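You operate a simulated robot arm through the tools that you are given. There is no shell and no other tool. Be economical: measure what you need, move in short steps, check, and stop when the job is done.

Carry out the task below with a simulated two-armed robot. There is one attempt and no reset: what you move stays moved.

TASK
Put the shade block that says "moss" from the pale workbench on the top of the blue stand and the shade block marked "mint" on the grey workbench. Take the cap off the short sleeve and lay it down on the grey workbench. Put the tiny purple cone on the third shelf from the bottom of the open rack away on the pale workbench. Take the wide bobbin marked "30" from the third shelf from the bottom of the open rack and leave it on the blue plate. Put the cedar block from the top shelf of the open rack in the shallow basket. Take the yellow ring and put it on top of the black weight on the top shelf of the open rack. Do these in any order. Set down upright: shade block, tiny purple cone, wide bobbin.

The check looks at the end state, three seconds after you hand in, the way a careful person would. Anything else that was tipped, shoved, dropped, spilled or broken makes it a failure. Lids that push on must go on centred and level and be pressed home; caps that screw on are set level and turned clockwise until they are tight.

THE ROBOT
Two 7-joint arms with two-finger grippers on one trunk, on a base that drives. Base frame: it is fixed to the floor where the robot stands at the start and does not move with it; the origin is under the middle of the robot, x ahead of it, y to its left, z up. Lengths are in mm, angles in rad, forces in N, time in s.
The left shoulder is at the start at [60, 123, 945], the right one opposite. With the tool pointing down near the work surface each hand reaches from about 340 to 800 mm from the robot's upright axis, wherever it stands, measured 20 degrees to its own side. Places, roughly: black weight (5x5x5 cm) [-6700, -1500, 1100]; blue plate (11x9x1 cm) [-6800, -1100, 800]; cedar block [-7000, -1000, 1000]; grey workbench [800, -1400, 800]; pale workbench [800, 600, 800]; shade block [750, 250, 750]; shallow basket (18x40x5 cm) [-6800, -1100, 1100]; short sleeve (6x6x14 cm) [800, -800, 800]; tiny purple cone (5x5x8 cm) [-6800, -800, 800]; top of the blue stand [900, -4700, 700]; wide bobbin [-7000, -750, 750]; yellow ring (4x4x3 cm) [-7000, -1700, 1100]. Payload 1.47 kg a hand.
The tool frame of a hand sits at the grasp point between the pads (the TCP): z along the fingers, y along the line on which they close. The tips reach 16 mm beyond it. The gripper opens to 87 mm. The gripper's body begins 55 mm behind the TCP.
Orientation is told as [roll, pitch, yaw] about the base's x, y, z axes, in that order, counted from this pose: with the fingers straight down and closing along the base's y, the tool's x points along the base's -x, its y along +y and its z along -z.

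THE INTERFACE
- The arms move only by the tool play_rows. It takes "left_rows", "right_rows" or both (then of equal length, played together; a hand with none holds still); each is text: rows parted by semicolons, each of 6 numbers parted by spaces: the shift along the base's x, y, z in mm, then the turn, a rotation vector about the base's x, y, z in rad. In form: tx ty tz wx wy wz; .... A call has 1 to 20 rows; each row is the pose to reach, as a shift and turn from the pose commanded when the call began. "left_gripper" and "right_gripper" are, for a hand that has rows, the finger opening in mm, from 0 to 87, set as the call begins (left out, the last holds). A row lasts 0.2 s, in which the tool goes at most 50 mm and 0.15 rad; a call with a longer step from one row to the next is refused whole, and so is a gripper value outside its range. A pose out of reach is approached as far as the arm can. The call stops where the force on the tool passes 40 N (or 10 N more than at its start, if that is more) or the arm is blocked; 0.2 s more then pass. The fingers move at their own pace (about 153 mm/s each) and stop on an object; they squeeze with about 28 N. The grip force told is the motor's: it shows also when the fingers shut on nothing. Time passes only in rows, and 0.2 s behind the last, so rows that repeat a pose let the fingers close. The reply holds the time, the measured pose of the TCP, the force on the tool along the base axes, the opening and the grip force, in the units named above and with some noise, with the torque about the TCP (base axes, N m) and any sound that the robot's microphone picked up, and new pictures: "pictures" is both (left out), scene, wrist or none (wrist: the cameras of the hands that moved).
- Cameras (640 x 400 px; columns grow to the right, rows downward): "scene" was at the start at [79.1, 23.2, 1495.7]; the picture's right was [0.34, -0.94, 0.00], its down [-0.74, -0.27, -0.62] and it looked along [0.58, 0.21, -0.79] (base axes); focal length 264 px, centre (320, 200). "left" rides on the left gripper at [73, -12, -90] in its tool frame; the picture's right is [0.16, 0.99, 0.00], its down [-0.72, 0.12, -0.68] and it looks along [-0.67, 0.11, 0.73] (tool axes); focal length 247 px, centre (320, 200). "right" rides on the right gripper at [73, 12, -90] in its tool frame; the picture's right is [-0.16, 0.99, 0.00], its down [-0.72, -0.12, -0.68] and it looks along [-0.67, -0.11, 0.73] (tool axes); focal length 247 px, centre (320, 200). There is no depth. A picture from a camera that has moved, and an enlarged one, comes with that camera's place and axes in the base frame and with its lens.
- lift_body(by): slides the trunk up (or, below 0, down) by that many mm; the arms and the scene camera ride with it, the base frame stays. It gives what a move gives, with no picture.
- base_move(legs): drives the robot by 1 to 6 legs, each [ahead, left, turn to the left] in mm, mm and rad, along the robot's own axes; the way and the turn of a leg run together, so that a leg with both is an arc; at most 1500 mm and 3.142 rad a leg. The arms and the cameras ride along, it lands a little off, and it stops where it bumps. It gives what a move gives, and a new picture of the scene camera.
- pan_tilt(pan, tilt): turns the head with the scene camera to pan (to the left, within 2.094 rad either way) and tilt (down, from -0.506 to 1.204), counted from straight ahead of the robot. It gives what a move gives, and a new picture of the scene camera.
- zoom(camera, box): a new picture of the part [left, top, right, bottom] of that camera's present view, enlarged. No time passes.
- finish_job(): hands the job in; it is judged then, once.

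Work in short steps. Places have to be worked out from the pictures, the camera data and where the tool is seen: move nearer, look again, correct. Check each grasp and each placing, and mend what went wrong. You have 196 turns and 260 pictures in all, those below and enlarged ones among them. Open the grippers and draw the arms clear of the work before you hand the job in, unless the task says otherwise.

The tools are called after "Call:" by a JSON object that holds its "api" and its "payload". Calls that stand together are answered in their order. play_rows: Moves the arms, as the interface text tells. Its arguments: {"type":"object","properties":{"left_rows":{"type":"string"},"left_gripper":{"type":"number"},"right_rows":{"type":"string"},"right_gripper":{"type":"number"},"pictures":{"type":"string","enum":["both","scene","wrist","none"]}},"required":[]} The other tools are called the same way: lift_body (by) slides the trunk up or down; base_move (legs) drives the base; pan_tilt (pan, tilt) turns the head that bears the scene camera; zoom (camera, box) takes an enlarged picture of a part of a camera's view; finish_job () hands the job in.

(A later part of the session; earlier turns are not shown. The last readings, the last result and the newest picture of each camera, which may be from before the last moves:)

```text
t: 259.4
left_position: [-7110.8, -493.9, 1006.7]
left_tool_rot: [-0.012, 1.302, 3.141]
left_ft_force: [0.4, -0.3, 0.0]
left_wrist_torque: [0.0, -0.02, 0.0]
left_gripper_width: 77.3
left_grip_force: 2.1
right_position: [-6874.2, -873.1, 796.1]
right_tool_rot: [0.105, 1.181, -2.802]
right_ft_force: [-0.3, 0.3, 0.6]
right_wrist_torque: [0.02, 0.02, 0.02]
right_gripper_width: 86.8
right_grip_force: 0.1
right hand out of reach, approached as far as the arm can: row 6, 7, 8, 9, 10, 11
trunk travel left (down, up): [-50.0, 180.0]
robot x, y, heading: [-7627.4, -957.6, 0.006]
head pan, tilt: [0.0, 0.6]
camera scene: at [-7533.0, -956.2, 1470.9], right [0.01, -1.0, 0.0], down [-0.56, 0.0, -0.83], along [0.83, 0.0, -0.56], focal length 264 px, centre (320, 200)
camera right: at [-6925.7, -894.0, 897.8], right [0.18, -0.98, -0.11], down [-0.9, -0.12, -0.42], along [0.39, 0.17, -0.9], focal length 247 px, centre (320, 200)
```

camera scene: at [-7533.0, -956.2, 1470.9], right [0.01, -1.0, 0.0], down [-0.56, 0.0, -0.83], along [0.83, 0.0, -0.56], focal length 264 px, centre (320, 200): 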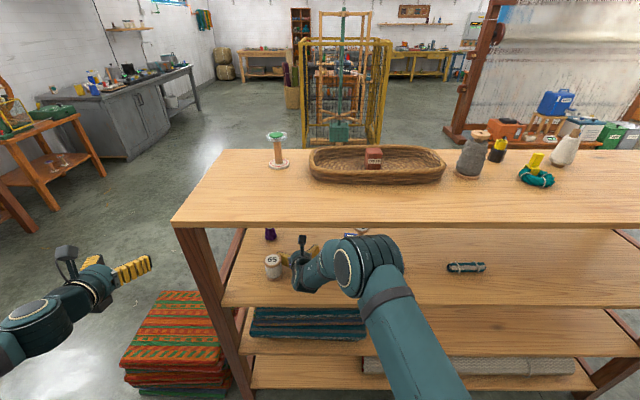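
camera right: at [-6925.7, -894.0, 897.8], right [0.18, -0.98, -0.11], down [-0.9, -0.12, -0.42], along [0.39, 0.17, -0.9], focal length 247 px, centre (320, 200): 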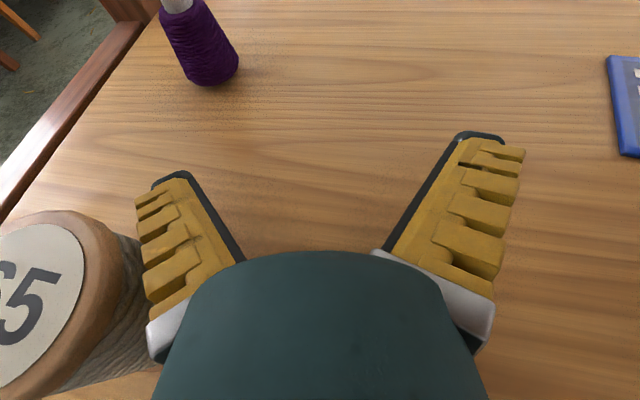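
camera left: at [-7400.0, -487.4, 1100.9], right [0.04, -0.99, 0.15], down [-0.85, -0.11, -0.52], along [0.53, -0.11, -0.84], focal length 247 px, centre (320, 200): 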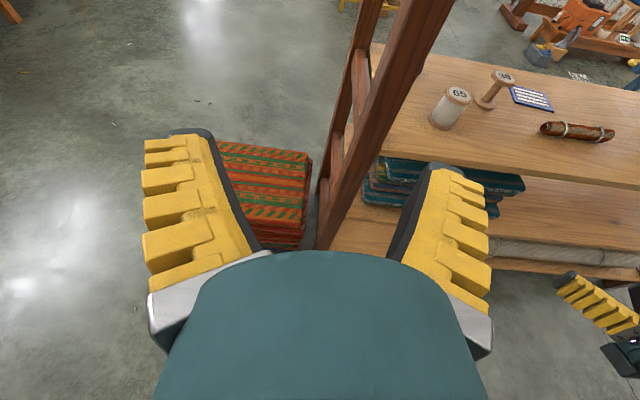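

The yaw is beyond the right arm's limit; nothing was touched (force 0). The mirrored left arm can do it. I withdraw the right hand by reversing its path and backing out.

Call:
{"api": "play_rows", "payload": {"right_rows": "-9 -20 0 0 0 -.135;-17 -40 0 0 0 -.27;-25 -61 0 0 0 -.405;-33 -82 0 0 0 -.54;-41 -103 0 0 0 -.675;-70 -118 -5 0 0 -.75;-112 -122 -10 0 0 -.75;-155 -125 -15 0 0 -.75;-198 -128 -20 0 0 -.75;-240 -130 -25 0 0 -.75;-280 -130 -30 0 0 -.75;-310 -130 -30 0 0 -.75", "pictures": "both"}}

```text
t: 261.2
left_position: [-7110.6, -493.5, 1006.7]
left_tool_rot: [-0.011, 1.303, 3.139]
left_ft_force: [-0.4, 0.0, -0.1]
left_wrist_torque: [-0.01, -0.03, -0.01]
left_gripper_width: 77.8
left_grip_force: 2.0
right_position: [-7035.8, -1001.6, 777.7]
right_tool_rot: [0.091, 1.189, 2.717]
right_ft_force: [0.1, 0.7, 0.8]
right_wrist_torque: [-0.02, 0.0, -0.05]
right_gripper_width: 87.0
right_grip_force: 0.0
trunk travel left (down, up): [-50.0, 180.0]
robot x, y, heading: [-7631.5, -950.9, 0.011]
head pan, tilt: [0.0, 0.6]
stopped in row 9 (right hand): the force on the tool passed its limit at 53 N (the readings are from after the stop); the commanded pose is now the measured one
camera scene: at [-7532.9, -956.1, 1470.8], right [0.01, -1.0, 0.0], down [-0.56, 0.0, -0.83], along [0.83, 0.0, -0.56], focal length 264 px, centre (320, 200)
camera right: at [-7089.8, -982.3, 878.0], right [-0.54, -0.84, -0.11], down [-0.74, 0.53, -0.42], along [0.41, -0.14, -0.9], focal length 247 px, centre (320, 200)
```

scene: 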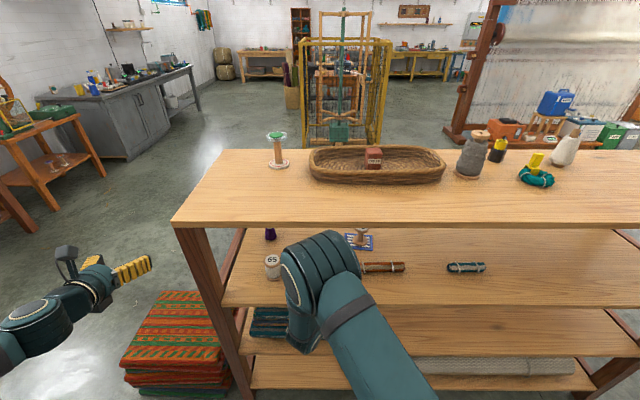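
right: 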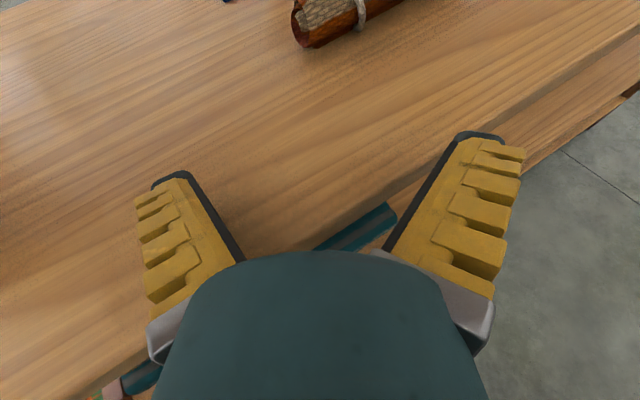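

The deltas applied from the measured pose, and the hand brushed the shelf edge. I raise it, back out, and check that the shelf items are undisturbed.

Call:
{"api": "play_rows", "payload": {"right_rows": "0 0 25 0 0 0;0 0 50 0 0 0;-30 0 60 0 0 .1;-70 0 60 0 0 .2;-110 0 60 0 0 .3;-150 0 60 0 0 .4", "pictures": "scene"}}

Call:
{"api": "zoom", "payload": {"camera": "scene", "box": [240, 200, 500, 300]}}

```text
t: 262.6
left_position: [-7110.6, -493.4, 1006.8]
left_tool_rot: [-0.008, 1.303, 3.142]
left_ft_force: [-0.2, 0.5, -0.5]
left_wrist_torque: [-0.01, -0.01, 0.01]
left_gripper_width: 77.5
left_grip_force: 1.5
right_position: [-7188.8, -1002.6, 838.1]
right_tool_rot: [0.089, 1.19, 3.117]
right_ft_force: [0.2, 0.4, 0.4]
right_wrist_torque: [0.04, 0.01, -0.01]
right_gripper_width: 86.8
right_grip_force: 0.1
trunk travel left (down, up): [-50.0, 180.0]
robot x, y, heading: [-7626.4, -954.8, 0.005]
head pan, tilt: [0.0, 0.6]
camera scene: at [-7532.8, -956.1, 1470.9], right [0.01, -1.0, 0.0], down [-0.56, 0.0, -0.83], along [0.83, 0.0, -0.56], focal length 264 px, centre (320, 200)
```

scene: 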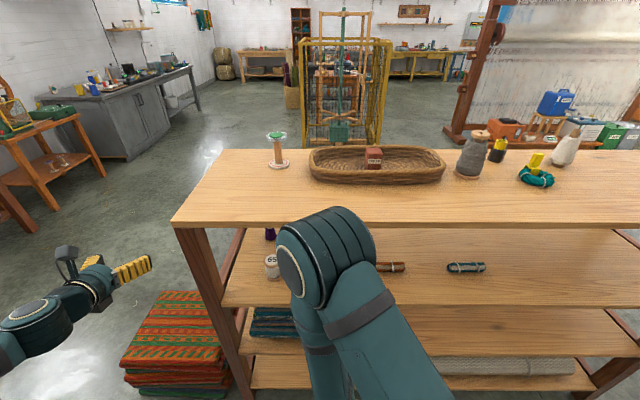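

```text
2.46 times, centred on (370, 250) of scene
camera zoom: at [-7532.8, -956.1, 1470.9], right [0.01, -1.0, 0.0], down [-0.56, 0.0, -0.83], along [0.83, 0.0, -0.56], focal length 649 px, centre (197, 77)
```

zoom: 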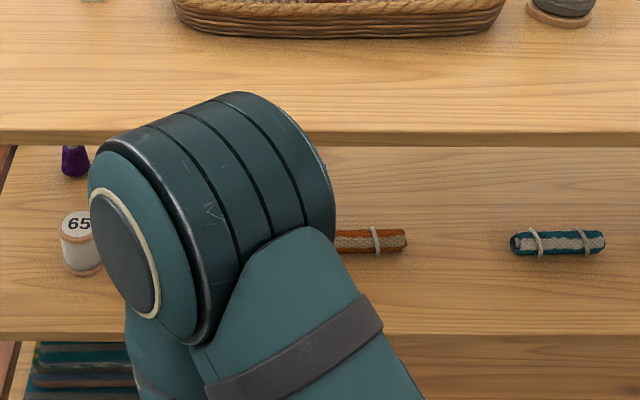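

Items undisturbed. I back the base off 300 and turn the right hand back to tool-down, parking it aside.

Call:
{"api": "base_move", "payload": {"legs": [[-300, 0, -0.005]]}}

Call:
{"api": "play_rows", "payload": {"right_rows": "0 -6 10 .084 0 -.1242;0 -12 20 .168 0 -.2484;0 -18 30 .252 0 -.3726;0 -24 40 .336 0 -.4968;0 -30 50 .42 0 -.621;0 -36 60 .504 0 -.7452;0 -42 70 .588 0 -.8694;0 -48 80 .672 0 -.9936;0 -54 90 .756 0 -1.1178;0 -60 100 .84 0 -1.242;-2 -66 110 .924 0 -1.3662;-4 -72 120 1.008 0 -1.4904;-6 -78 130 1.092 0 -1.6146;-8 -84 140 1.176 0 -1.7388;-10 -90 150 1.26 0 -1.863;-12 -96 160 1.344 0 -1.9872;-14 -102 170 1.428 0 -2.1114;-16 -108 180 1.512 0 -2.2356;-18 -114 190 1.596 0 -2.3598;-20 -120 200 1.68 0 -2.484", "pictures": "scene"}}

```text
t: 264.7
left_position: [-7415.1, -498.0, 1007.8]
left_tool_rot: [-0.009, 1.305, 3.136]
left_ft_force: [0.2, -0.4, -0.2]
left_wrist_torque: [0.02, 0.02, 0.0]
left_gripper_width: 77.7
left_grip_force: 1.6
right_position: [-7494.8, -1005.0, 838.0]
right_tool_rot: [0.094, 1.189, 3.112]
right_ft_force: [0.3, -0.3, 0.4]
right_wrist_torque: [-0.01, 0.03, -0.01]
right_gripper_width: 87.1
right_grip_force: 0.0
trunk travel left (down, up): [-50.0, 180.0]
robot x, y, heading: [-7936.4, -953.6, 0.002]
head pan, tilt: [0.0, 0.6]
camera scene: at [-7840.0, -957.3, 1471.0], right [0.0, -1.0, 0.0], down [-0.56, 0.0, -0.83], along [0.83, 0.0, -0.56], focal length 264 px, centre (320, 200)
```

scene: 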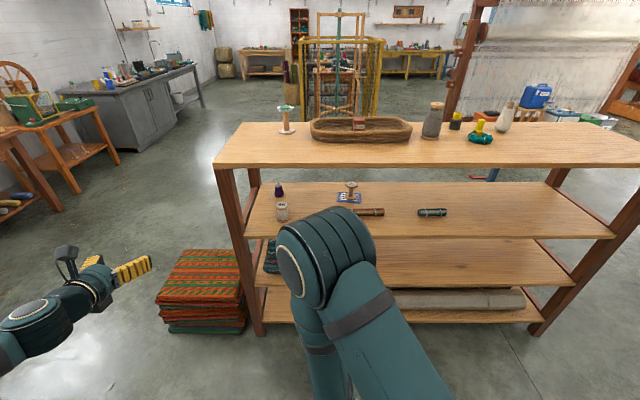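

```text
t: 268.9
left_position: [-7414.4, -497.9, 1006.6]
left_tool_rot: [-0.012, 1.303, 3.133]
left_ft_force: [0.5, -0.3, -0.2]
left_wrist_torque: [0.0, 0.02, 0.0]
left_gripper_width: 77.7
left_grip_force: 1.6
right_position: [-7514.1, -1124.6, 1038.8]
right_tool_rot: [0.042, 0.001, 0.106]
right_ft_force: [-0.3, 0.0, 0.3]
right_wrist_torque: [-0.02, 0.01, 0.0]
right_gripper_width: 87.1
right_grip_force: 0.0
trunk travel left (down, up): [-50.0, 180.0]
robot x, y, heading: [-7936.1, -957.9, -0.001]
head pan, tilt: [0.0, 0.6]
camera scene: at [-7839.5, -957.6, 1470.9], right [0.0, -1.0, 0.0], down [-0.56, 0.0, -0.83], along [0.83, 0.0, -0.56], focal length 264 px, centre (320, 200)
```

scene: 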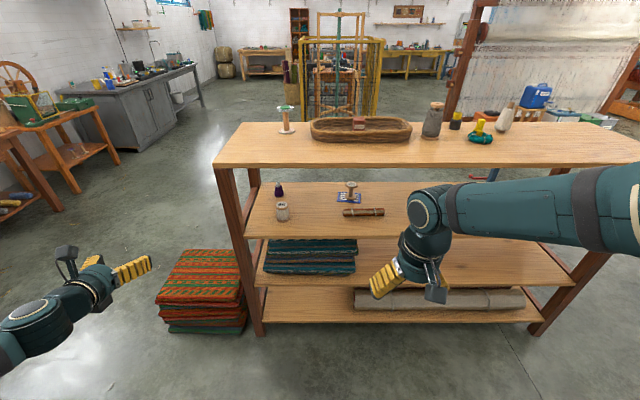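

Right hand is tool-down again. I park it right and bring the left hand (flipped) to (-7480,-890,840), fingers 60 open.

Call:
{"api": "play_rows", "payload": {"left_rows": "-7 -40 -17 0 0 0;-14 -80 -34 0 0 0;-20 -119 -51 0 0 0;-27 -158 -68 0 0 0;-33 -197 -85 0 0 0;-40 -236 -101 0 0 0;-46 -275 -118 0 0 0;-53 -314 -135 0 0 0;-60 -353 -152 0 0 0;-66 -392 -167 0 0 0", "right_rows": "-7 -14 6 -.042 0 -.106;-14 -28 12 -.042 0 -.106;-21 -42 18 -.042 0 -.106;-28 -56 24 -.042 0 -.106;-35 -70 30 -.042 0 -.106;-42 -84 36 -.042 0 -.106;-49 -98 42 -.042 0 -.106;-56 -112 48 -.042 0 -.106;-63 -126 54 -.042 0 -.106;-70 -140 60 -.042 0 -.106", "left_gripper": 60, "pictures": "none"}}

Call:
{"api": "base_move", "payload": {"legs": [[360, 0, 0]]}}

```text
t: 271.1
left_position: [-7424.1, -740.7, 951.2]
left_tool_rot: [0.038, 1.257, 3.126]
left_ft_force: [1.1, -0.9, -0.2]
left_wrist_torque: [0.01, 0.06, 0.05]
left_gripper_width: 64.8
left_grip_force: 3.7
left hand out of reach, approached as far as the arm can: row 5, 6, 7, 8, 9, 10
right_position: [-7581.0, -1267.4, 1098.5]
right_tool_rot: [0.002, 0.007, 0.0]
right_ft_force: [0.6, 0.4, -0.5]
right_wrist_torque: [0.05, 0.04, 0.02]
right_gripper_width: 87.0
right_grip_force: 0.2
trunk travel left (down, up): [-50.0, 180.0]
robot x, y, heading: [-7937.5, -955.8, -0.0]
head pan, tilt: [0.0, 0.6]
```

```text
t: 273.4
left_position: [-7071.7, -738.8, 952.3]
left_tool_rot: [0.043, 1.262, 3.132]
left_ft_force: [-0.2, -0.5, 0.2]
left_wrist_torque: [0.03, -0.03, 0.0]
left_gripper_width: 64.5
left_grip_force: 3.5
right_position: [-7231.7, -1266.2, 1099.2]
right_tool_rot: [0.001, 0.004, 0.002]
right_ft_force: [0.3, 0.0, -1.2]
right_wrist_torque: [0.02, 0.03, 0.02]
right_gripper_width: 86.9
right_grip_force: 0.0
trunk travel left (down, up): [-50.0, 180.0]
robot x, y, heading: [-7579.8, -952.0, -0.003]
head pan, tilt: [0.0, 0.6]
camera scene: at [-7485.3, -957.9, 1470.8], right [0.0, -1.0, 0.0], down [-0.57, 0.0, -0.82], along [0.82, 0.0, -0.57], focal length 264 px, centre (320, 200)
```

scene: 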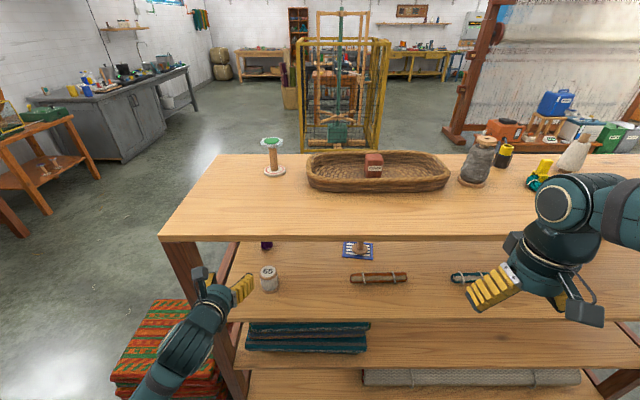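

The left hand now stands at the rack's edge; with the arm more extended I move it to (-7060,-885,850) to pass right of spool 65.

Call:
{"api": "play_rows", "payload": {"left_rows": "0 -20 -30 0 0 0;0 -50 -60 0 0 0;0 -85 -85 0 0 0;5 -120 -102 0 0 0;10 -146 -102 0 0 0;10 -146 -102 0 0 0", "pictures": "both"}}

```text
t: 274.8
left_position: [-7073.1, -737.1, 943.6]
left_tool_rot: [0.05, 1.256, 3.129]
left_ft_force: [0.8, -0.2, 0.0]
left_wrist_torque: [-0.04, -0.01, -0.02]
left_gripper_width: 64.5
left_grip_force: 3.4
left hand out of reach, approached as far as the arm can: row 1, 2, 3, 4, 5, 6
right_position: [-7231.9, -1266.2, 1098.3]
right_tool_rot: [0.001, 0.006, 0.002]
right_ft_force: [0.3, 0.5, 0.5]
right_wrist_torque: [0.01, 0.01, 0.0]
right_gripper_width: 87.2
right_grip_force: 0.0
trunk travel left (down, up): [-50.0, 180.0]
robot x, y, heading: [-7579.9, -954.5, 0.003]
head pan, tilt: [0.0, 0.6]
camera scene: at [-7486.0, -957.9, 1470.9], right [0.0, -1.0, 0.0], down [-0.56, 0.0, -0.83], along [0.83, 0.0, -0.56], focal length 264 px, centre (320, 200)
camera left: at [-7133.8, -720.9, 1040.4], right [-0.01, -0.99, 0.17], down [-0.88, -0.07, -0.48], along [0.48, -0.15, -0.86], focal length 247 px, centre (320, 200)
```

scene: 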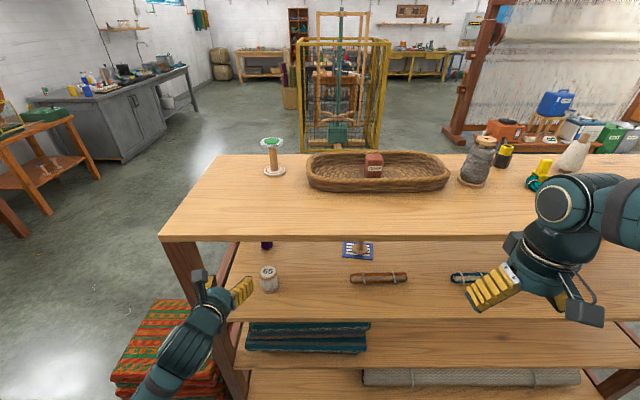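
left: 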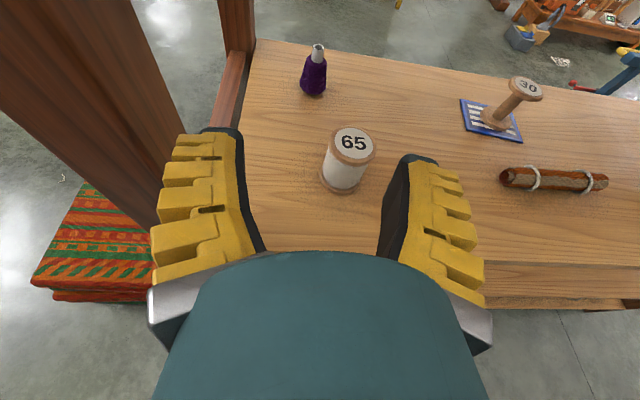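

The left arm is at a joint limit here. Better: the cone stands only ~100 mm from the rack's front edge, so I'll take it from the front with an ordinary tilted hand. I back off and unflip the left hand.

Call:
{"api": "base_move", "payload": {"legs": [[-350, 0, 0]]}}

Call:
{"api": "play_rows", "payload": {"left_rows": "-5 6 5 -.0881 0 .1214;-10 12 10 -.1762 0 .2428;-15 19 15 -.2643 0 .3642;-20 25 20 -.3524 0 .4856;-25 31 25 -.4405 0 .607;-30 37 30 -.5286 0 .7284;-35 44 35 -.6167 0 .8498;-40 50 40 -.7048 0 .9712;-45 56 45 -.7929 0 1.0926;-50 62 50 -.881 0 1.214;-57 69 55 -.9691 0 1.3354;-64 75 60 -1.0572 0 1.4568;-71 81 65 -1.1453 0 1.5782;-78 87 70 -1.2334 0 1.6996;-85 94 75 -1.3215 0 1.821;-92 100 80 -1.4096 0 1.9424;-99 106 85 -1.4977 0 2.0638;-106 112 90 -1.5858 0 2.1852;-113 119 95 -1.6739 0 2.3066;-120 125 100 -1.762 0 2.428", "left_gripper": 87, "pictures": "scene"}}

```text
t: 277.1
left_position: [-7414.6, -735.1, 944.2]
left_tool_rot: [0.052, 1.256, 3.137]
left_ft_force: [0.4, 0.4, 0.0]
left_wrist_torque: [0.01, 0.01, -0.01]
left_gripper_width: 64.7
left_grip_force: 3.6
right_position: [-7569.5, -1263.9, 1100.1]
right_tool_rot: [0.0, 0.006, 0.007]
right_ft_force: [-0.2, 0.1, 0.4]
right_wrist_torque: [-0.01, 0.0, 0.02]
right_gripper_width: 86.8
right_grip_force: 0.0
trunk travel left (down, up): [-50.0, 180.0]
robot x, y, heading: [-7924.2, -959.0, 0.001]
head pan, tilt: [0.0, 0.6]
camera scene: at [-7826.5, -957.7, 1471.0], right [0.0, -1.0, 0.0], down [-0.56, 0.0, -0.83], along [0.83, 0.0, -0.56], focal length 264 px, centre (320, 200)
```

scene: 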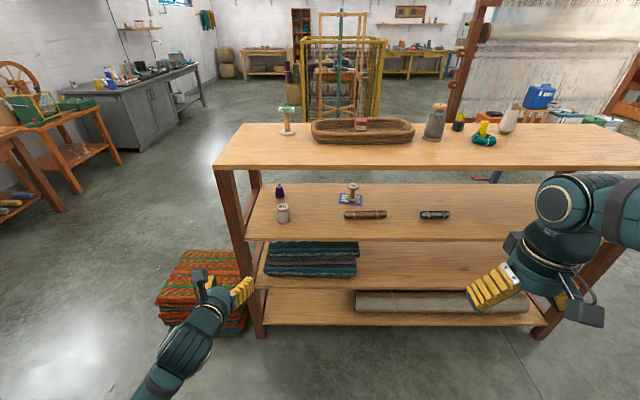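

```text
t: 281.2
left_position: [-7533.0, -611.1, 1043.0]
left_tool_rot: [0.135, 0.006, -0.116]
left_ft_force: [-0.2, 0.3, 0.0]
left_wrist_torque: [-0.02, 0.02, 0.03]
left_gripper_width: 86.8
left_grip_force: 0.0
left hand out of reach, approached as far as the arm can: row 1, 2, 3, 4, 5, 6
right_position: [-7569.2, -1263.0, 1098.8]
right_tool_rot: [-0.001, 0.006, 0.008]
right_ft_force: [0.7, 0.3, 1.5]
right_wrist_torque: [0.01, 0.04, -0.01]
right_gripper_width: 86.9
right_grip_force: 0.1
trunk travel left (down, up): [-50.0, 180.0]
robot x, y, heading: [-7926.5, -952.3, 0.006]
head pan, tilt: [0.0, 0.6]
camera scene: at [-7825.9, -957.6, 1470.9], right [0.0, -1.0, 0.0], down [-0.56, 0.0, -0.83], along [0.83, 0.0, -0.56], focal length 264 px, centre (320, 200)
```

scene: 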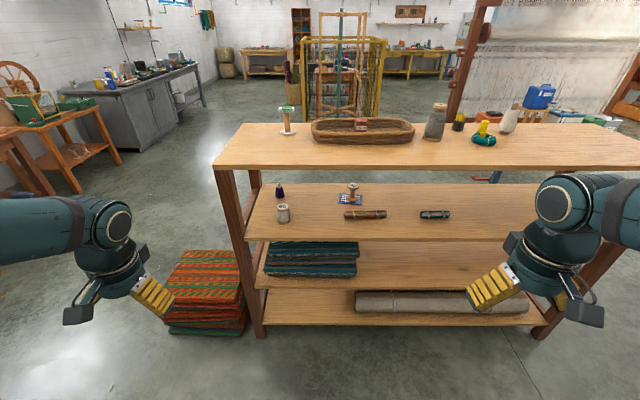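

Left hand is down again. I fix its residual tilt and drive round to the front right of the rack.

Call:
{"api": "play_rows", "payload": {"left_rows": "-10 5 10 -.135 0 0;-20 10 20 -.135 0 .116;-20 10 20 -.135 0 .116", "pictures": "none"}}

Call:
{"api": "base_move", "payload": {"legs": [[0, 1420, 0], [1300, 0, 0], [1300, 0, 0], [0, 0, 3.14], [0, 870, 0]]}}

```text
t: 282.1
left_position: [-7553.7, -600.2, 1064.9]
left_tool_rot: [0.001, -0.004, 0.001]
left_ft_force: [-0.9, 0.2, 0.4]
left_wrist_torque: [0.0, 0.0, 0.02]
left_gripper_width: 86.9
left_grip_force: 0.1
right_position: [-7569.1, -1264.3, 1098.7]
right_tool_rot: [0.0, 0.006, 0.008]
right_ft_force: [0.1, -0.1, -0.7]
right_wrist_torque: [0.0, 0.03, -0.02]
right_gripper_width: 87.1
right_grip_force: 0.0
trunk travel left (down, up): [-50.0, 180.0]
robot x, y, heading: [-7919.2, -957.7, 0.004]
head pan, tilt: [0.0, 0.6]
```

```text
t: 322.2
left_position: [-5604.4, -824.8, 1064.8]
left_tool_rot: [0.002, -0.003, -3.121]
left_ft_force: [0.4, -0.1, 0.2]
left_wrist_torque: [0.01, 0.04, 0.0]
left_gripper_width: 87.1
left_grip_force: 0.0
right_position: [-5603.4, -162.1, 1097.5]
right_tool_rot: [-0.001, 0.006, -3.113]
right_ft_force: [0.4, -0.2, 0.3]
right_wrist_torque: [-0.01, 0.01, 0.0]
right_gripper_width: 87.1
right_grip_force: 0.1
trunk travel left (down, up): [-50.0, 180.0]
robot x, y, heading: [-5244.9, -464.4, -3.117]
head pan, tilt: [0.0, 0.6]
camera scene: at [-5343.5, -466.4, 1470.9], right [-0.03, 1.0, 0.0], down [0.56, 0.01, -0.83], along [-0.82, -0.02, -0.56], focal length 264 px, centre (320, 200)
```

scene: 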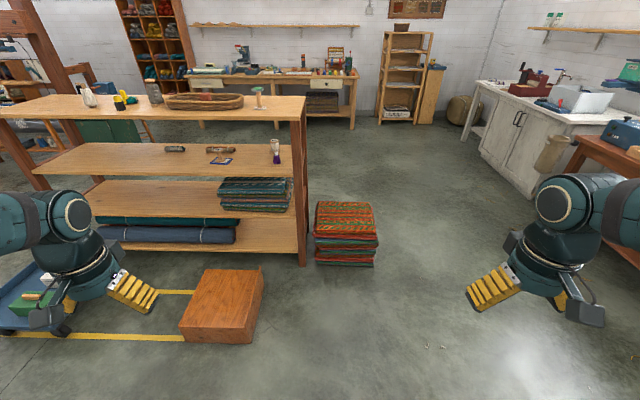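

I straighten and drive to axis ≈(-6110,-385), right of the box.

Call:
{"api": "base_move", "payload": {"legs": [[0, 0, -0.025], [860, -80, 0]]}}

Call:
{"api": "pan_tilt", "payload": {"pan": 0.35, "tilt": 0.6}}

```text
t: 327.2
left_position: [-6489.3, -726.7, 1064.3]
left_tool_rot: [0.0, 0.0, 3.126]
left_ft_force: [-0.2, -0.6, 0.2]
left_wrist_torque: [-0.02, -0.03, 0.03]
left_gripper_width: 86.8
left_grip_force: 0.0
right_position: [-6462.5, -63.5, 1098.5]
right_tool_rot: [0.0, 0.006, 3.134]
right_ft_force: [-0.1, 0.8, 0.1]
right_wrist_torque: [0.03, 0.0, 0.0]
right_gripper_width: 86.9
right_grip_force: 0.3
trunk travel left (down, up): [-50.0, 180.0]
robot x, y, heading: [-6114.1, -378.0, 3.128]
head pan, tilt: [0.0, 0.6]
camera scene: at [-6214.7, -377.8, 1470.9], right [0.01, 1.0, 0.0], down [0.57, -0.01, -0.82], along [-0.82, 0.01, -0.57], focal length 264 px, centre (320, 200)
```

scene: 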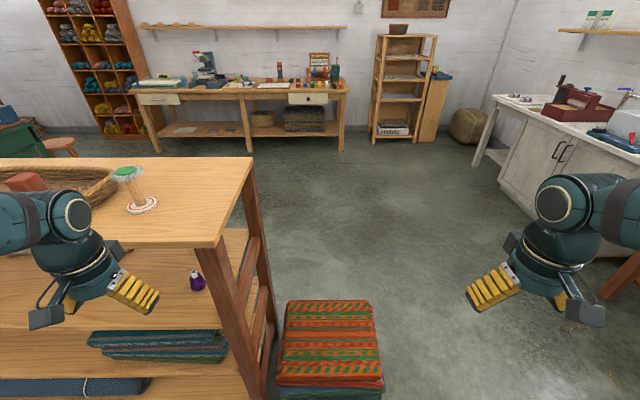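

```text
t: 328.1
left_position: [-6489.5, -726.9, 1064.3]
left_tool_rot: [0.002, -0.003, 3.127]
left_ft_force: [-0.5, -0.2, -0.9]
left_wrist_torque: [0.0, 0.01, -0.01]
left_gripper_width: 86.9
left_grip_force: 0.0
right_position: [-6463.3, -63.6, 1098.9]
right_tool_rot: [-0.001, 0.005, 3.133]
right_ft_force: [0.2, -0.3, -0.5]
right_wrist_torque: [0.01, -0.01, 0.0]
right_gripper_width: 86.9
right_grip_force: 0.0
trunk travel left (down, up): [-50.0, 180.0]
robot x, y, heading: [-6115.0, -377.0, 3.132]
head pan, tilt: [0.351, 0.6]
camera scene: at [-6209.3, -408.2, 1470.9], right [-0.33, 0.94, 0.0], down [0.53, 0.19, -0.83], along [-0.78, -0.27, -0.56], focal length 264 px, centre (320, 200)
```

scene: 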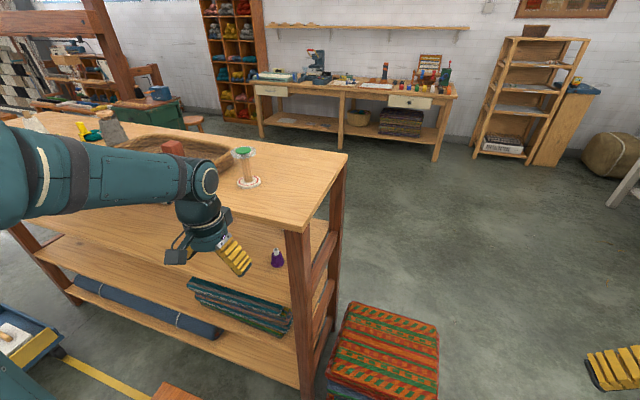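

Cone at ≈(-6745,-760). I tilt the left hand 50° forward and bring it to (-6560,-758,880) before the gap.

Call:
{"api": "play_rows", "payload": {"left_rows": "0 -5 -30 0 .145 0;0 -10 -60 0 .29 0;-10 -15 -95 0 .435 0;-25 -20 -130 0 .58 0;-45 -26 -160 0 .725 0;-65 -32 -185 0 .87 0;-70 -32 -185 0 .87 0", "pictures": "both"}}

```text
t: 329.7
left_position: [-6554.2, -737.0, 876.2]
left_tool_rot: [0.017, -0.854, 2.965]
left_ft_force: [-2.6, -6.0, 0.1]
left_wrist_torque: [0.33, -0.15, -0.3]
left_gripper_width: 87.0
left_grip_force: 0.0
left hand out of reach, approached as far as the arm can: row 4, 5
right_position: [-6460.8, -63.7, 1100.3]
right_tool_rot: [-0.002, 0.003, 3.132]
right_ft_force: [0.5, -0.3, 0.4]
right_wrist_torque: [0.0, -0.01, 0.0]
right_gripper_width: 87.1
right_grip_force: 0.1
trunk travel left (down, up): [-50.0, 180.0]
robot x, y, heading: [-6114.4, -379.7, 3.135]
head pan, tilt: [0.351, 0.6]
camera scene: at [-6207.2, -409.5, 1471.1], right [-0.33, 0.94, 0.0], down [0.53, 0.19, -0.83], along [-0.78, -0.27, -0.56], focal length 264 px, centre (320, 200)
camera left: at [-6438.4, -743.4, 880.2], right [-0.06, -0.99, -0.11], down [0.02, -0.11, 0.99], along [-1.0, 0.06, 0.03], focal length 247 px, centre (320, 200)
```

scene: 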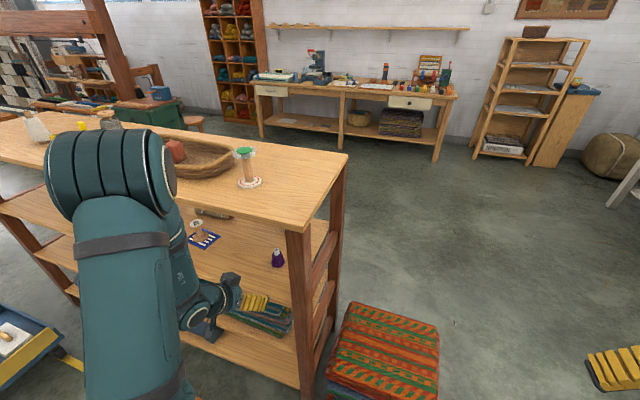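
left: 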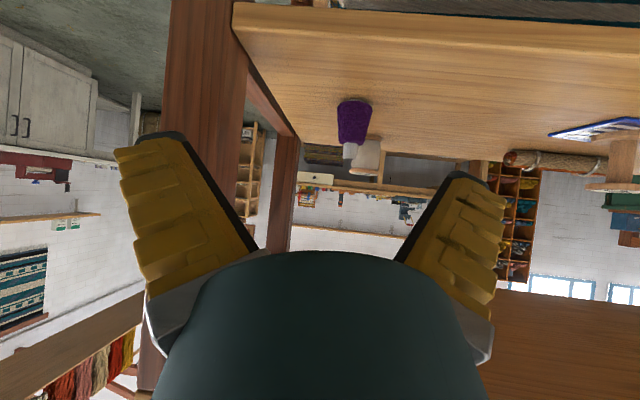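

The hand sees the cone at ≈(-6750,-755), between post and plate. I lower to z≈795, straighten yaw and advance partway.

Call:
{"api": "play_rows", "payload": {"left_rows": "-15 -6 -25 0 0 .06;-30 -12 -50 0 0 .12;-50 -18 -80 0 0 .17;-80 -18 -80 0 0 .17;-110 -18 -80 0 0 .17;-110 -18 -80 0 0 .17", "pictures": "both"}}

```text
t: 331.1
left_position: [-6668.0, -778.0, 801.0]
left_tool_rot: [0.02, -0.873, -2.996]
left_ft_force: [0.3, 0.2, 0.2]
left_wrist_torque: [-0.01, 0.01, -0.01]
left_gripper_width: 87.0
left_grip_force: 0.1
right_position: [-6464.2, -63.6, 1098.7]
right_tool_rot: [0.0, 0.005, 3.133]
right_ft_force: [0.3, 0.2, -0.4]
right_wrist_torque: [-0.02, 0.01, -0.01]
right_gripper_width: 87.0
right_grip_force: 0.0
trunk travel left (down, up): [-50.0, 180.0]
robot x, y, heading: [-6118.2, -378.9, 3.131]
head pan, tilt: [0.351, 0.6]
camera scene: at [-6209.0, -408.3, 1470.9], right [-0.33, 0.94, 0.0], down [0.53, 0.19, -0.83], along [-0.78, -0.27, -0.56], focal length 264 px, centre (320, 200)
camera left: at [-6554.7, -747.2, 800.9], right [0.26, -0.96, -0.11], down [0.07, -0.09, 0.99], along [-0.96, -0.27, 0.05], focal length 247 px, centre (320, 200)
```

scene: 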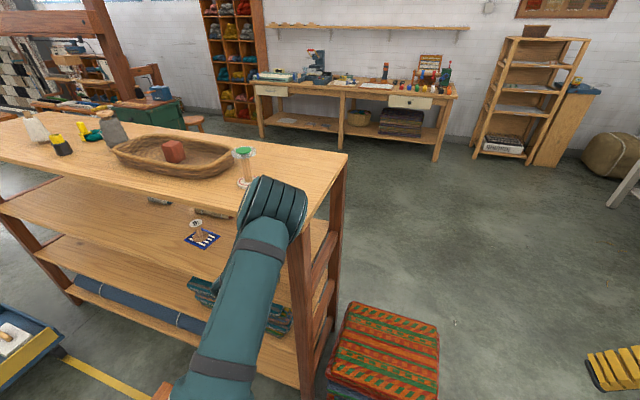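
left: 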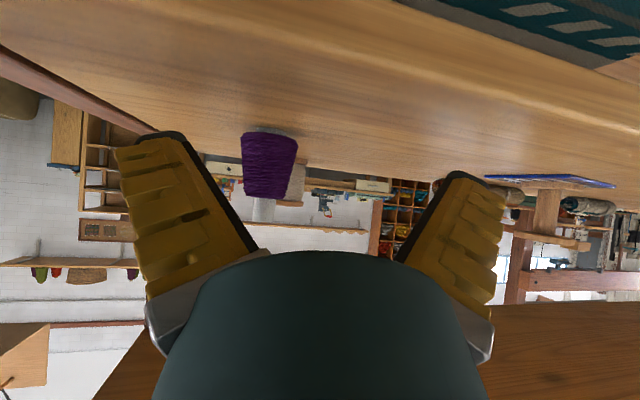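

Cone ≈(-6756,-758). I straighten the yaw, centre on y=-758, then advance to the cone.

Call:
{"api": "play_rows", "payload": {"left_rows": "0 10 -4 0 0 -.075;0 20 -9 0 0 -.145;-30 20 -9 0 0 -.145;-60 20 -9 0 0 -.145;-60 20 -9 0 0 -.145", "pictures": "wrist"}}

```text
t: 332.3
left_position: [-6728.3, -758.2, 789.2]
left_tool_rot: [0.021, -0.873, -3.142]
left_ft_force: [0.0, -0.6, 0.4]
left_wrist_torque: [0.01, 0.02, 0.0]
left_gripper_width: 86.8
left_grip_force: 0.2
right_position: [-6462.9, -62.3, 1099.4]
right_tool_rot: [0.001, 0.004, 3.134]
right_ft_force: [0.1, 0.4, -0.1]
right_wrist_torque: [0.01, -0.03, 0.03]
right_gripper_width: 87.1
right_grip_force: 0.0
trunk travel left (down, up): [-50.0, 180.0]
robot x, y, heading: [-6114.7, -379.5, 3.131]
head pan, tilt: [0.351, 0.6]
camera left: at [-6610.3, -743.9, 791.5], right [0.12, -0.99, -0.11], down [0.06, -0.1, 0.99], along [-0.99, -0.12, 0.04], focal length 247 px, centre (320, 200)
```

left: 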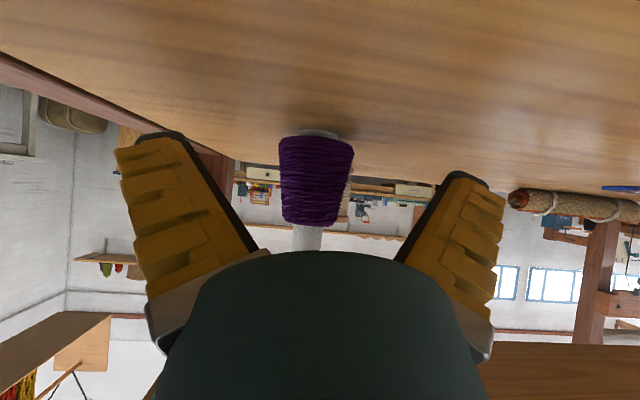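

Centred; 28 mm more, then close and lift.

Call:
{"api": "play_rows", "payload": {"left_rows": "-14 0 0 0 0 0;-28 0 0 0 0 0;-28 0 0 0 0 0", "pictures": "none"}}

Call:
{"api": "play_rows", "payload": {"left_rows": "0 0 0 0 0 0;0 0 0 0 0 0;0 0 0 0 0 0;0 0 0 0 0 0", "left_gripper": 0, "pictures": "wrist"}}

```text
t: 333.1
left_position: [-6755.6, -754.7, 790.4]
left_tool_rot: [0.022, -0.873, 3.141]
left_ft_force: [0.1, -0.3, 0.6]
left_wrist_torque: [0.03, 0.0, -0.01]
left_gripper_width: 86.9
left_grip_force: 0.1
right_position: [-6464.2, -62.8, 1099.2]
right_tool_rot: [0.0, 0.005, 3.132]
right_ft_force: [-0.5, 0.4, 0.0]
right_wrist_torque: [0.0, -0.04, 0.0]
right_gripper_width: 87.1
right_grip_force: 0.0
trunk travel left (down, up): [-50.0, 180.0]
robot x, y, heading: [-6110.7, -374.0, 3.13]
head pan, tilt: [0.351, 0.6]
```

```text
t: 334.1
left_position: [-6755.2, -756.1, 792.3]
left_tool_rot: [0.021, -0.876, 3.142]
left_ft_force: [1.8, -0.7, 7.4]
left_wrist_torque: [0.08, 0.01, 0.0]
left_gripper_width: 28.5
left_grip_force: 28.4
right_position: [-6461.7, -62.7, 1099.6]
right_tool_rot: [0.001, 0.005, 3.131]
right_ft_force: [0.0, -0.8, -0.1]
right_wrist_torque: [0.02, -0.01, -0.02]
right_gripper_width: 87.0
right_grip_force: 0.0
trunk travel left (down, up): [-50.0, 180.0]
robot x, y, heading: [-6114.5, -378.1, 3.125]
head pan, tilt: [0.351, 0.6]
camera left: at [-6639.2, -743.2, 792.6], right [0.12, -0.99, -0.11], down [0.06, -0.1, 0.99], along [-0.99, -0.12, 0.05], focal length 247 px, centre (320, 200)
```

left: 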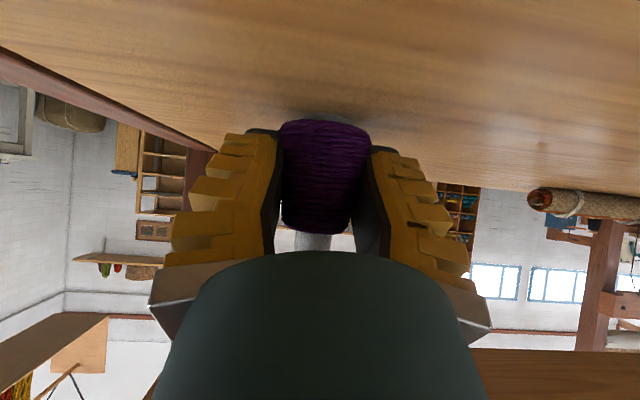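

Gripped with a slight downward wedge force. I lift gently and check for slip.

Call:
{"api": "play_rows", "payload": {"left_rows": "0 0 5 0 0 0;0 0 12 0 0 0;0 0 22 0 0 0;0 0 35 0 0 0;0 0 35 0 0 0", "pictures": "wrist"}}

```text
t: 335.3
left_position: [-6755.9, -757.5, 826.2]
left_tool_rot: [0.023, -0.874, 3.144]
left_ft_force: [0.3, 0.1, 0.5]
left_wrist_torque: [-0.01, 0.02, 0.0]
left_gripper_width: 26.1
left_grip_force: 28.4
right_position: [-6463.4, -63.8, 1099.4]
right_tool_rot: [0.001, 0.006, 3.135]
right_ft_force: [-0.5, -1.0, 0.2]
right_wrist_torque: [-0.01, 0.0, -0.04]
right_gripper_width: 87.1
right_grip_force: 0.1
trunk travel left (down, up): [-50.0, 180.0]
robot x, y, heading: [-6114.8, -374.5, 3.129]
head pan, tilt: [0.351, 0.6]
camera left: at [-6640.5, -744.0, 826.5], right [0.12, -0.99, -0.11], down [0.06, -0.1, 0.99], along [-0.99, -0.12, 0.04], focal length 247 px, centre (320, 200)
```

left: 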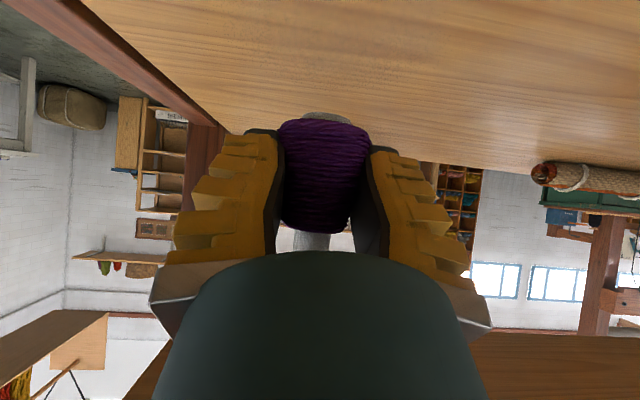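

The cone is held, clear of the shelf. I back the base straight out 500.

Call:
{"api": "base_move", "payload": {"legs": [[-500, 0, 0]]}}

Call:
{"api": "zoom", "payload": {"camera": "left", "box": [220, 80, 420, 280]}}

```text
t: 338.2
left_position: [-6253.0, -763.1, 824.7]
left_tool_rot: [0.023, -0.872, 3.139]
left_ft_force: [-0.3, -0.3, -0.5]
left_wrist_torque: [0.01, -0.01, 0.0]
left_gripper_width: 24.0
left_grip_force: 27.8
right_position: [-5957.0, -69.0, 1099.1]
right_tool_rot: [0.001, 0.005, 3.13]
right_ft_force: [-0.2, -1.1, 0.1]
right_wrist_torque: [0.0, -0.03, 0.0]
right_gripper_width: 87.1
right_grip_force: 0.0
trunk travel left (down, up): [-50.0, 180.0]
robot x, y, heading: [-5610.0, -379.2, 3.129]
head pan, tilt: [0.351, 0.6]
camera scene: at [-5704.1, -414.6, 1471.0], right [-0.33, 0.94, 0.0], down [0.53, 0.19, -0.83], along [-0.78, -0.27, -0.56], focal length 264 px, centre (320, 200)
```

scene: 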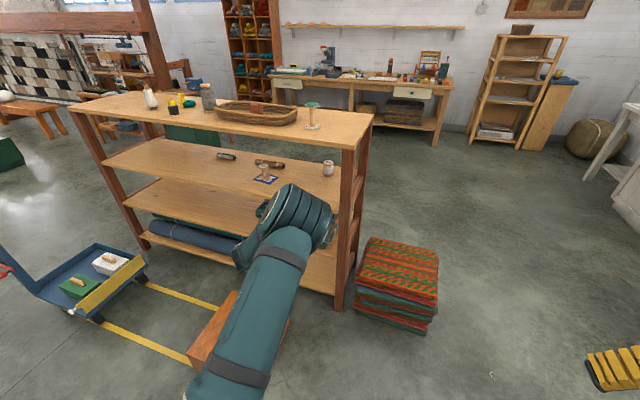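

```text
2.00 times, centred on (320, 180) of left
camera zoom: at [-6136.3, -749.3, 826.6], right [0.12, -0.99, -0.11], down [0.06, -0.1, 0.99], along [-0.99, -0.12, 0.05], focal length 494 px, centre (320, 240)
```

zoom: 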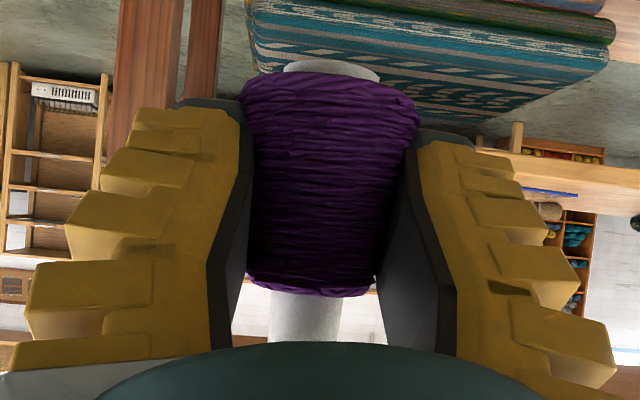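

The cone is creeping down in the wedge-like grip (28→24 mm). I lessen the squeeze and raise the hand, to set it on the rack's free top corner and regrip it by its tube.

Call:
{"api": "play_rows", "payload": {"left_rows": "0 0 40 0 0 0;0 0 85 0 0 0;0 0 130 0 0 0;0 0 175 0 0 0;0 0 220 0 0 0", "left_gripper": 11, "pictures": "wrist"}}

```text
t: 339.4
left_position: [-6250.8, -761.6, 1045.3]
left_tool_rot: [0.023, -0.874, 3.139]
left_ft_force: [-0.3, 0.1, -0.4]
left_wrist_torque: [0.0, -0.04, 0.03]
left_gripper_width: 24.1
left_grip_force: 28.1
right_position: [-5957.6, -68.7, 1098.1]
right_tool_rot: [0.0, 0.005, 3.129]
right_ft_force: [1.2, 0.5, -0.2]
right_wrist_torque: [0.01, 0.03, 0.01]
right_gripper_width: 87.0
right_grip_force: 0.1
trunk travel left (down, up): [-50.0, 180.0]
robot x, y, heading: [-5608.6, -381.6, 3.124]
head pan, tilt: [0.351, 0.6]
camera left: at [-6135.3, -749.3, 1046.6], right [0.12, -0.99, -0.11], down [0.06, -0.1, 0.99], along [-0.99, -0.12, 0.04], focal length 247 px, centre (320, 200)
```

left: 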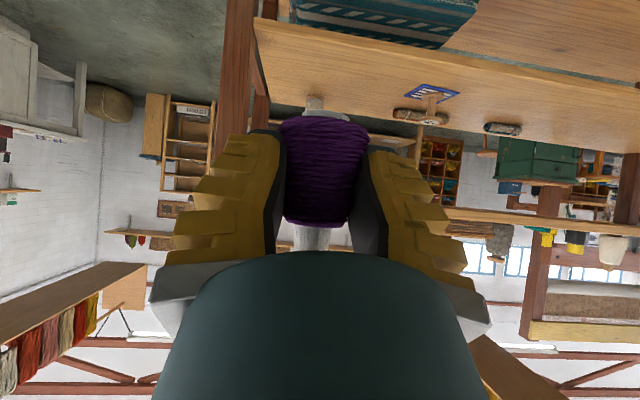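

Call:
{"api": "zoom", "payload": {"camera": "left", "box": [240, 70, 400, 270]}}

Call:
{"api": "pan_tilt", "payload": {"pan": 0.55, "tilt": 0.5}}

```text
2.00 times, centred on (320, 170) of left
camera zoom: at [-6135.3, -749.3, 1046.6], right [0.12, -0.99, -0.11], down [0.06, -0.1, 0.99], along [-0.99, -0.12, 0.04], focal length 494 px, centre (320, 260)
```

zoom: 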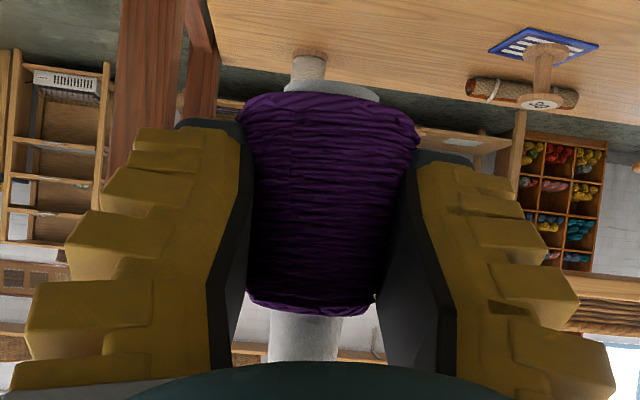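

```text
t: 340.2
left_position: [-6252.2, -762.5, 1044.3]
left_tool_rot: [0.021, -0.873, 3.14]
left_ft_force: [-0.2, -0.6, -1.1]
left_wrist_torque: [-0.02, -0.04, 0.0]
left_gripper_width: 23.7
left_grip_force: 28.2
right_position: [-5957.6, -68.7, 1099.6]
right_tool_rot: [0.0, 0.005, 3.129]
right_ft_force: [-0.3, -0.5, 0.1]
right_wrist_torque: [0.0, -0.02, 0.04]
right_gripper_width: 86.8
right_grip_force: 0.1
trunk travel left (down, up): [-50.0, 180.0]
robot x, y, heading: [-5611.2, -383.3, 3.13]
head pan, tilt: [0.55, 0.499]
camera scene: at [-5699.5, -431.8, 1480.0], right [-0.51, 0.86, 0.0], down [0.41, 0.24, -0.88], along [-0.76, -0.45, -0.48], focal length 264 px, centre (320, 200)
```

scene: 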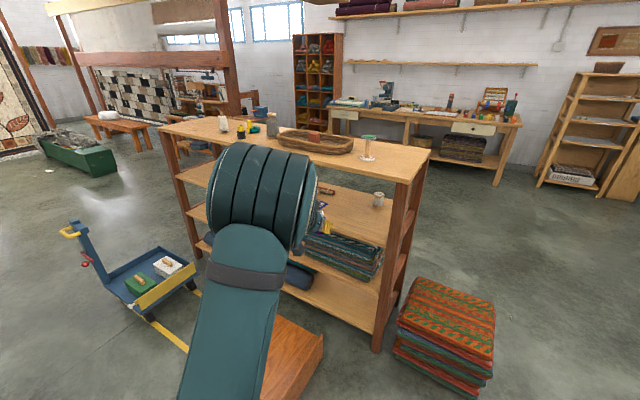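

Comparing zooms, the cone isn't slipping (the white stub is spool 65 behind). I carry it on: turn round and drive along y≈+270 towards the pale bench, then look.

Call:
{"api": "base_move", "payload": {"legs": [[0, 0, 3.14], [1200, 650, 0], [1400, 0, 0]]}}

Call:
{"api": "pan_tilt", "payload": {"pan": 0.0, "tilt": 0.3}}

```text
t: 361.1
left_position: [-2347.5, 718.0, 1045.4]
left_tool_rot: [0.023, -0.87, 0.045]
left_ft_force: [0.4, -0.2, 0.0]
left_wrist_torque: [-0.01, 0.0, 0.01]
left_gripper_width: 23.3
left_grip_force: 28.3
right_position: [-2610.3, 10.4, 1098.9]
right_tool_rot: [0.001, 0.005, 0.036]
right_ft_force: [0.4, -0.1, -0.6]
right_wrist_torque: [-0.01, 0.0, 0.02]
right_gripper_width: 87.0
right_grip_force: 0.0
trunk travel left (down, up): [-50.0, 180.0]
robot x, y, heading: [-2968.7, 309.6, 0.033]
head pan, tilt: [0.55, 0.499]
camera scene: at [-2887.1, 356.3, 1480.0], right [0.55, -0.83, 0.0], down [-0.4, -0.26, -0.88], along [0.73, 0.48, -0.48], focal length 264 px, centre (320, 200)
```

scene: 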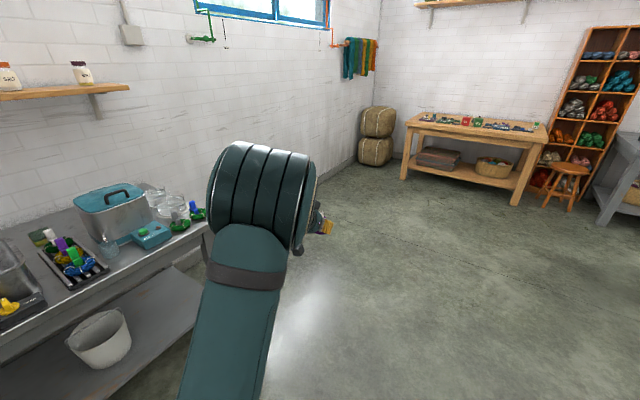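

```text
t: 362.1
left_position: [-2349.1, 718.1, 1045.3]
left_tool_rot: [0.022, -0.872, 0.046]
left_ft_force: [0.5, -0.4, -0.3]
left_wrist_torque: [-0.01, 0.02, -0.05]
left_gripper_width: 23.3
left_grip_force: 27.9
right_position: [-2608.7, 10.9, 1099.1]
right_tool_rot: [0.0, 0.006, 0.037]
right_ft_force: [0.4, 0.0, 0.7]
right_wrist_torque: [0.0, 0.02, 0.02]
right_gripper_width: 86.9
right_grip_force: 0.1
trunk travel left (down, up): [-50.0, 180.0]
robot x, y, heading: [-2971.4, 308.0, 0.032]
head pan, tilt: [0.0, 0.3]
camera scene: at [-2870.0, 309.4, 1498.4], right [0.04, -1.0, 0.0], down [-0.3, -0.01, -0.96], along [0.95, 0.03, -0.3], focal length 264 px, centre (320, 200)
```

scene: 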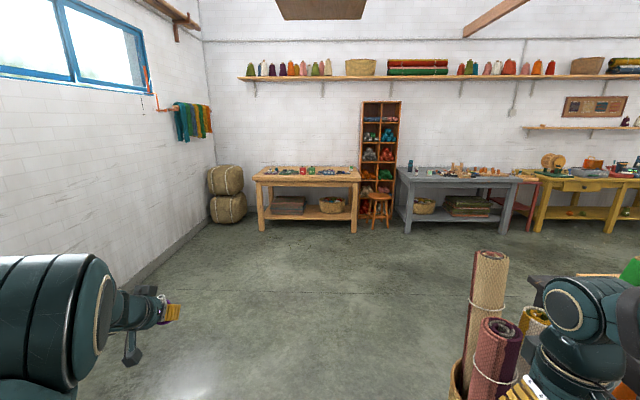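

The way is clear (basket of rolls stays right). I drive on to about (-170,-190).

Call:
{"api": "base_move", "payload": {"legs": [[0, 0, -0.033], [1300, 0, 0], [700, 0, 0], [800, -500, 0]]}}

Call:
{"api": "pan_tilt", "payload": {"pan": 0.2, "tilt": 0.7}}

```text
t: 376.9
left_position: [444.3, 152.0, 1046.1]
left_tool_rot: [0.023, -0.874, -0.012]
left_ft_force: [0.1, 0.3, -1.0]
left_wrist_torque: [-0.02, 0.02, -0.02]
left_gripper_width: 23.6
left_grip_force: 28.1
right_position: [143.4, -538.2, 1098.2]
right_tool_rot: [-0.001, 0.004, -0.021]
right_ft_force: [0.3, -0.2, 0.0]
right_wrist_torque: [0.01, 0.01, 0.03]
right_gripper_width: 87.2
right_grip_force: 0.1
trunk travel left (down, up): [-50.0, 180.0]
robot x, y, heading: [-202.5, -223.1, -0.022]
head pan, tilt: [0.0, 0.3]
camera scene: at [-99.8, -224.5, 1498.4], right [-0.02, -1.0, 0.0], down [-0.3, 0.01, -0.96], along [0.95, -0.02, -0.3], focal length 264 px, centre (320, 200)
```

scene: 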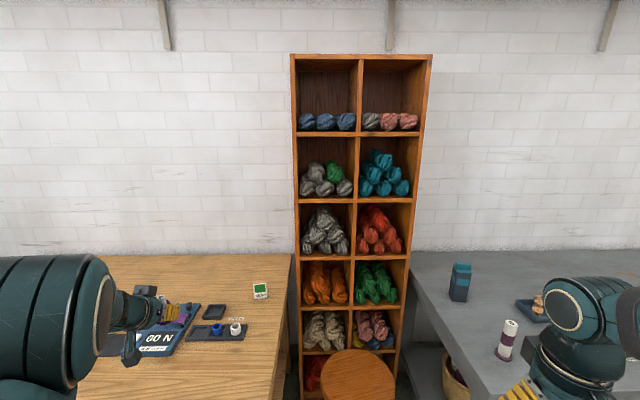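

```text
t: 377.8
left_position: [445.6, 152.1, 1045.3]
left_tool_rot: [0.021, -0.872, -0.012]
left_ft_force: [-0.3, 0.7, -0.7]
left_wrist_torque: [0.0, -0.01, -0.01]
left_gripper_width: 24.0
left_grip_force: 27.8
right_position: [143.8, -538.0, 1097.8]
right_tool_rot: [0.001, 0.005, -0.021]
right_ft_force: [-0.9, 0.2, -0.1]
right_wrist_torque: [0.02, -0.01, -0.01]
right_gripper_width: 86.4
right_grip_force: 0.1
trunk travel left (down, up): [-50.0, 180.0]
robot x, y, heading: [-199.6, -219.2, -0.026]
head pan, tilt: [0.201, 0.7]
camera scene: at [-109.9, -207.2, 1462.3], right [0.18, -0.98, 0.0], down [-0.63, -0.11, -0.77], along [0.75, 0.13, -0.64], focal length 264 px, centre (320, 200)
```

scene: 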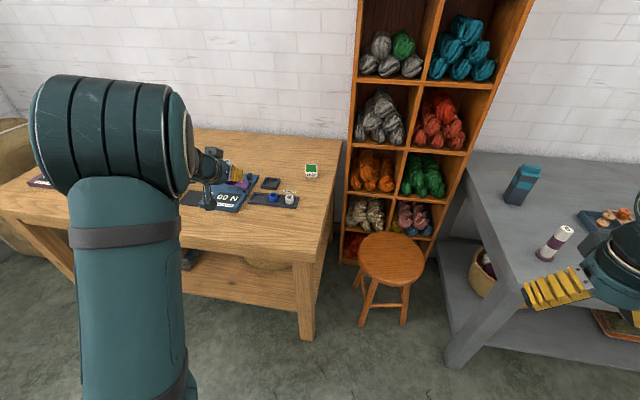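

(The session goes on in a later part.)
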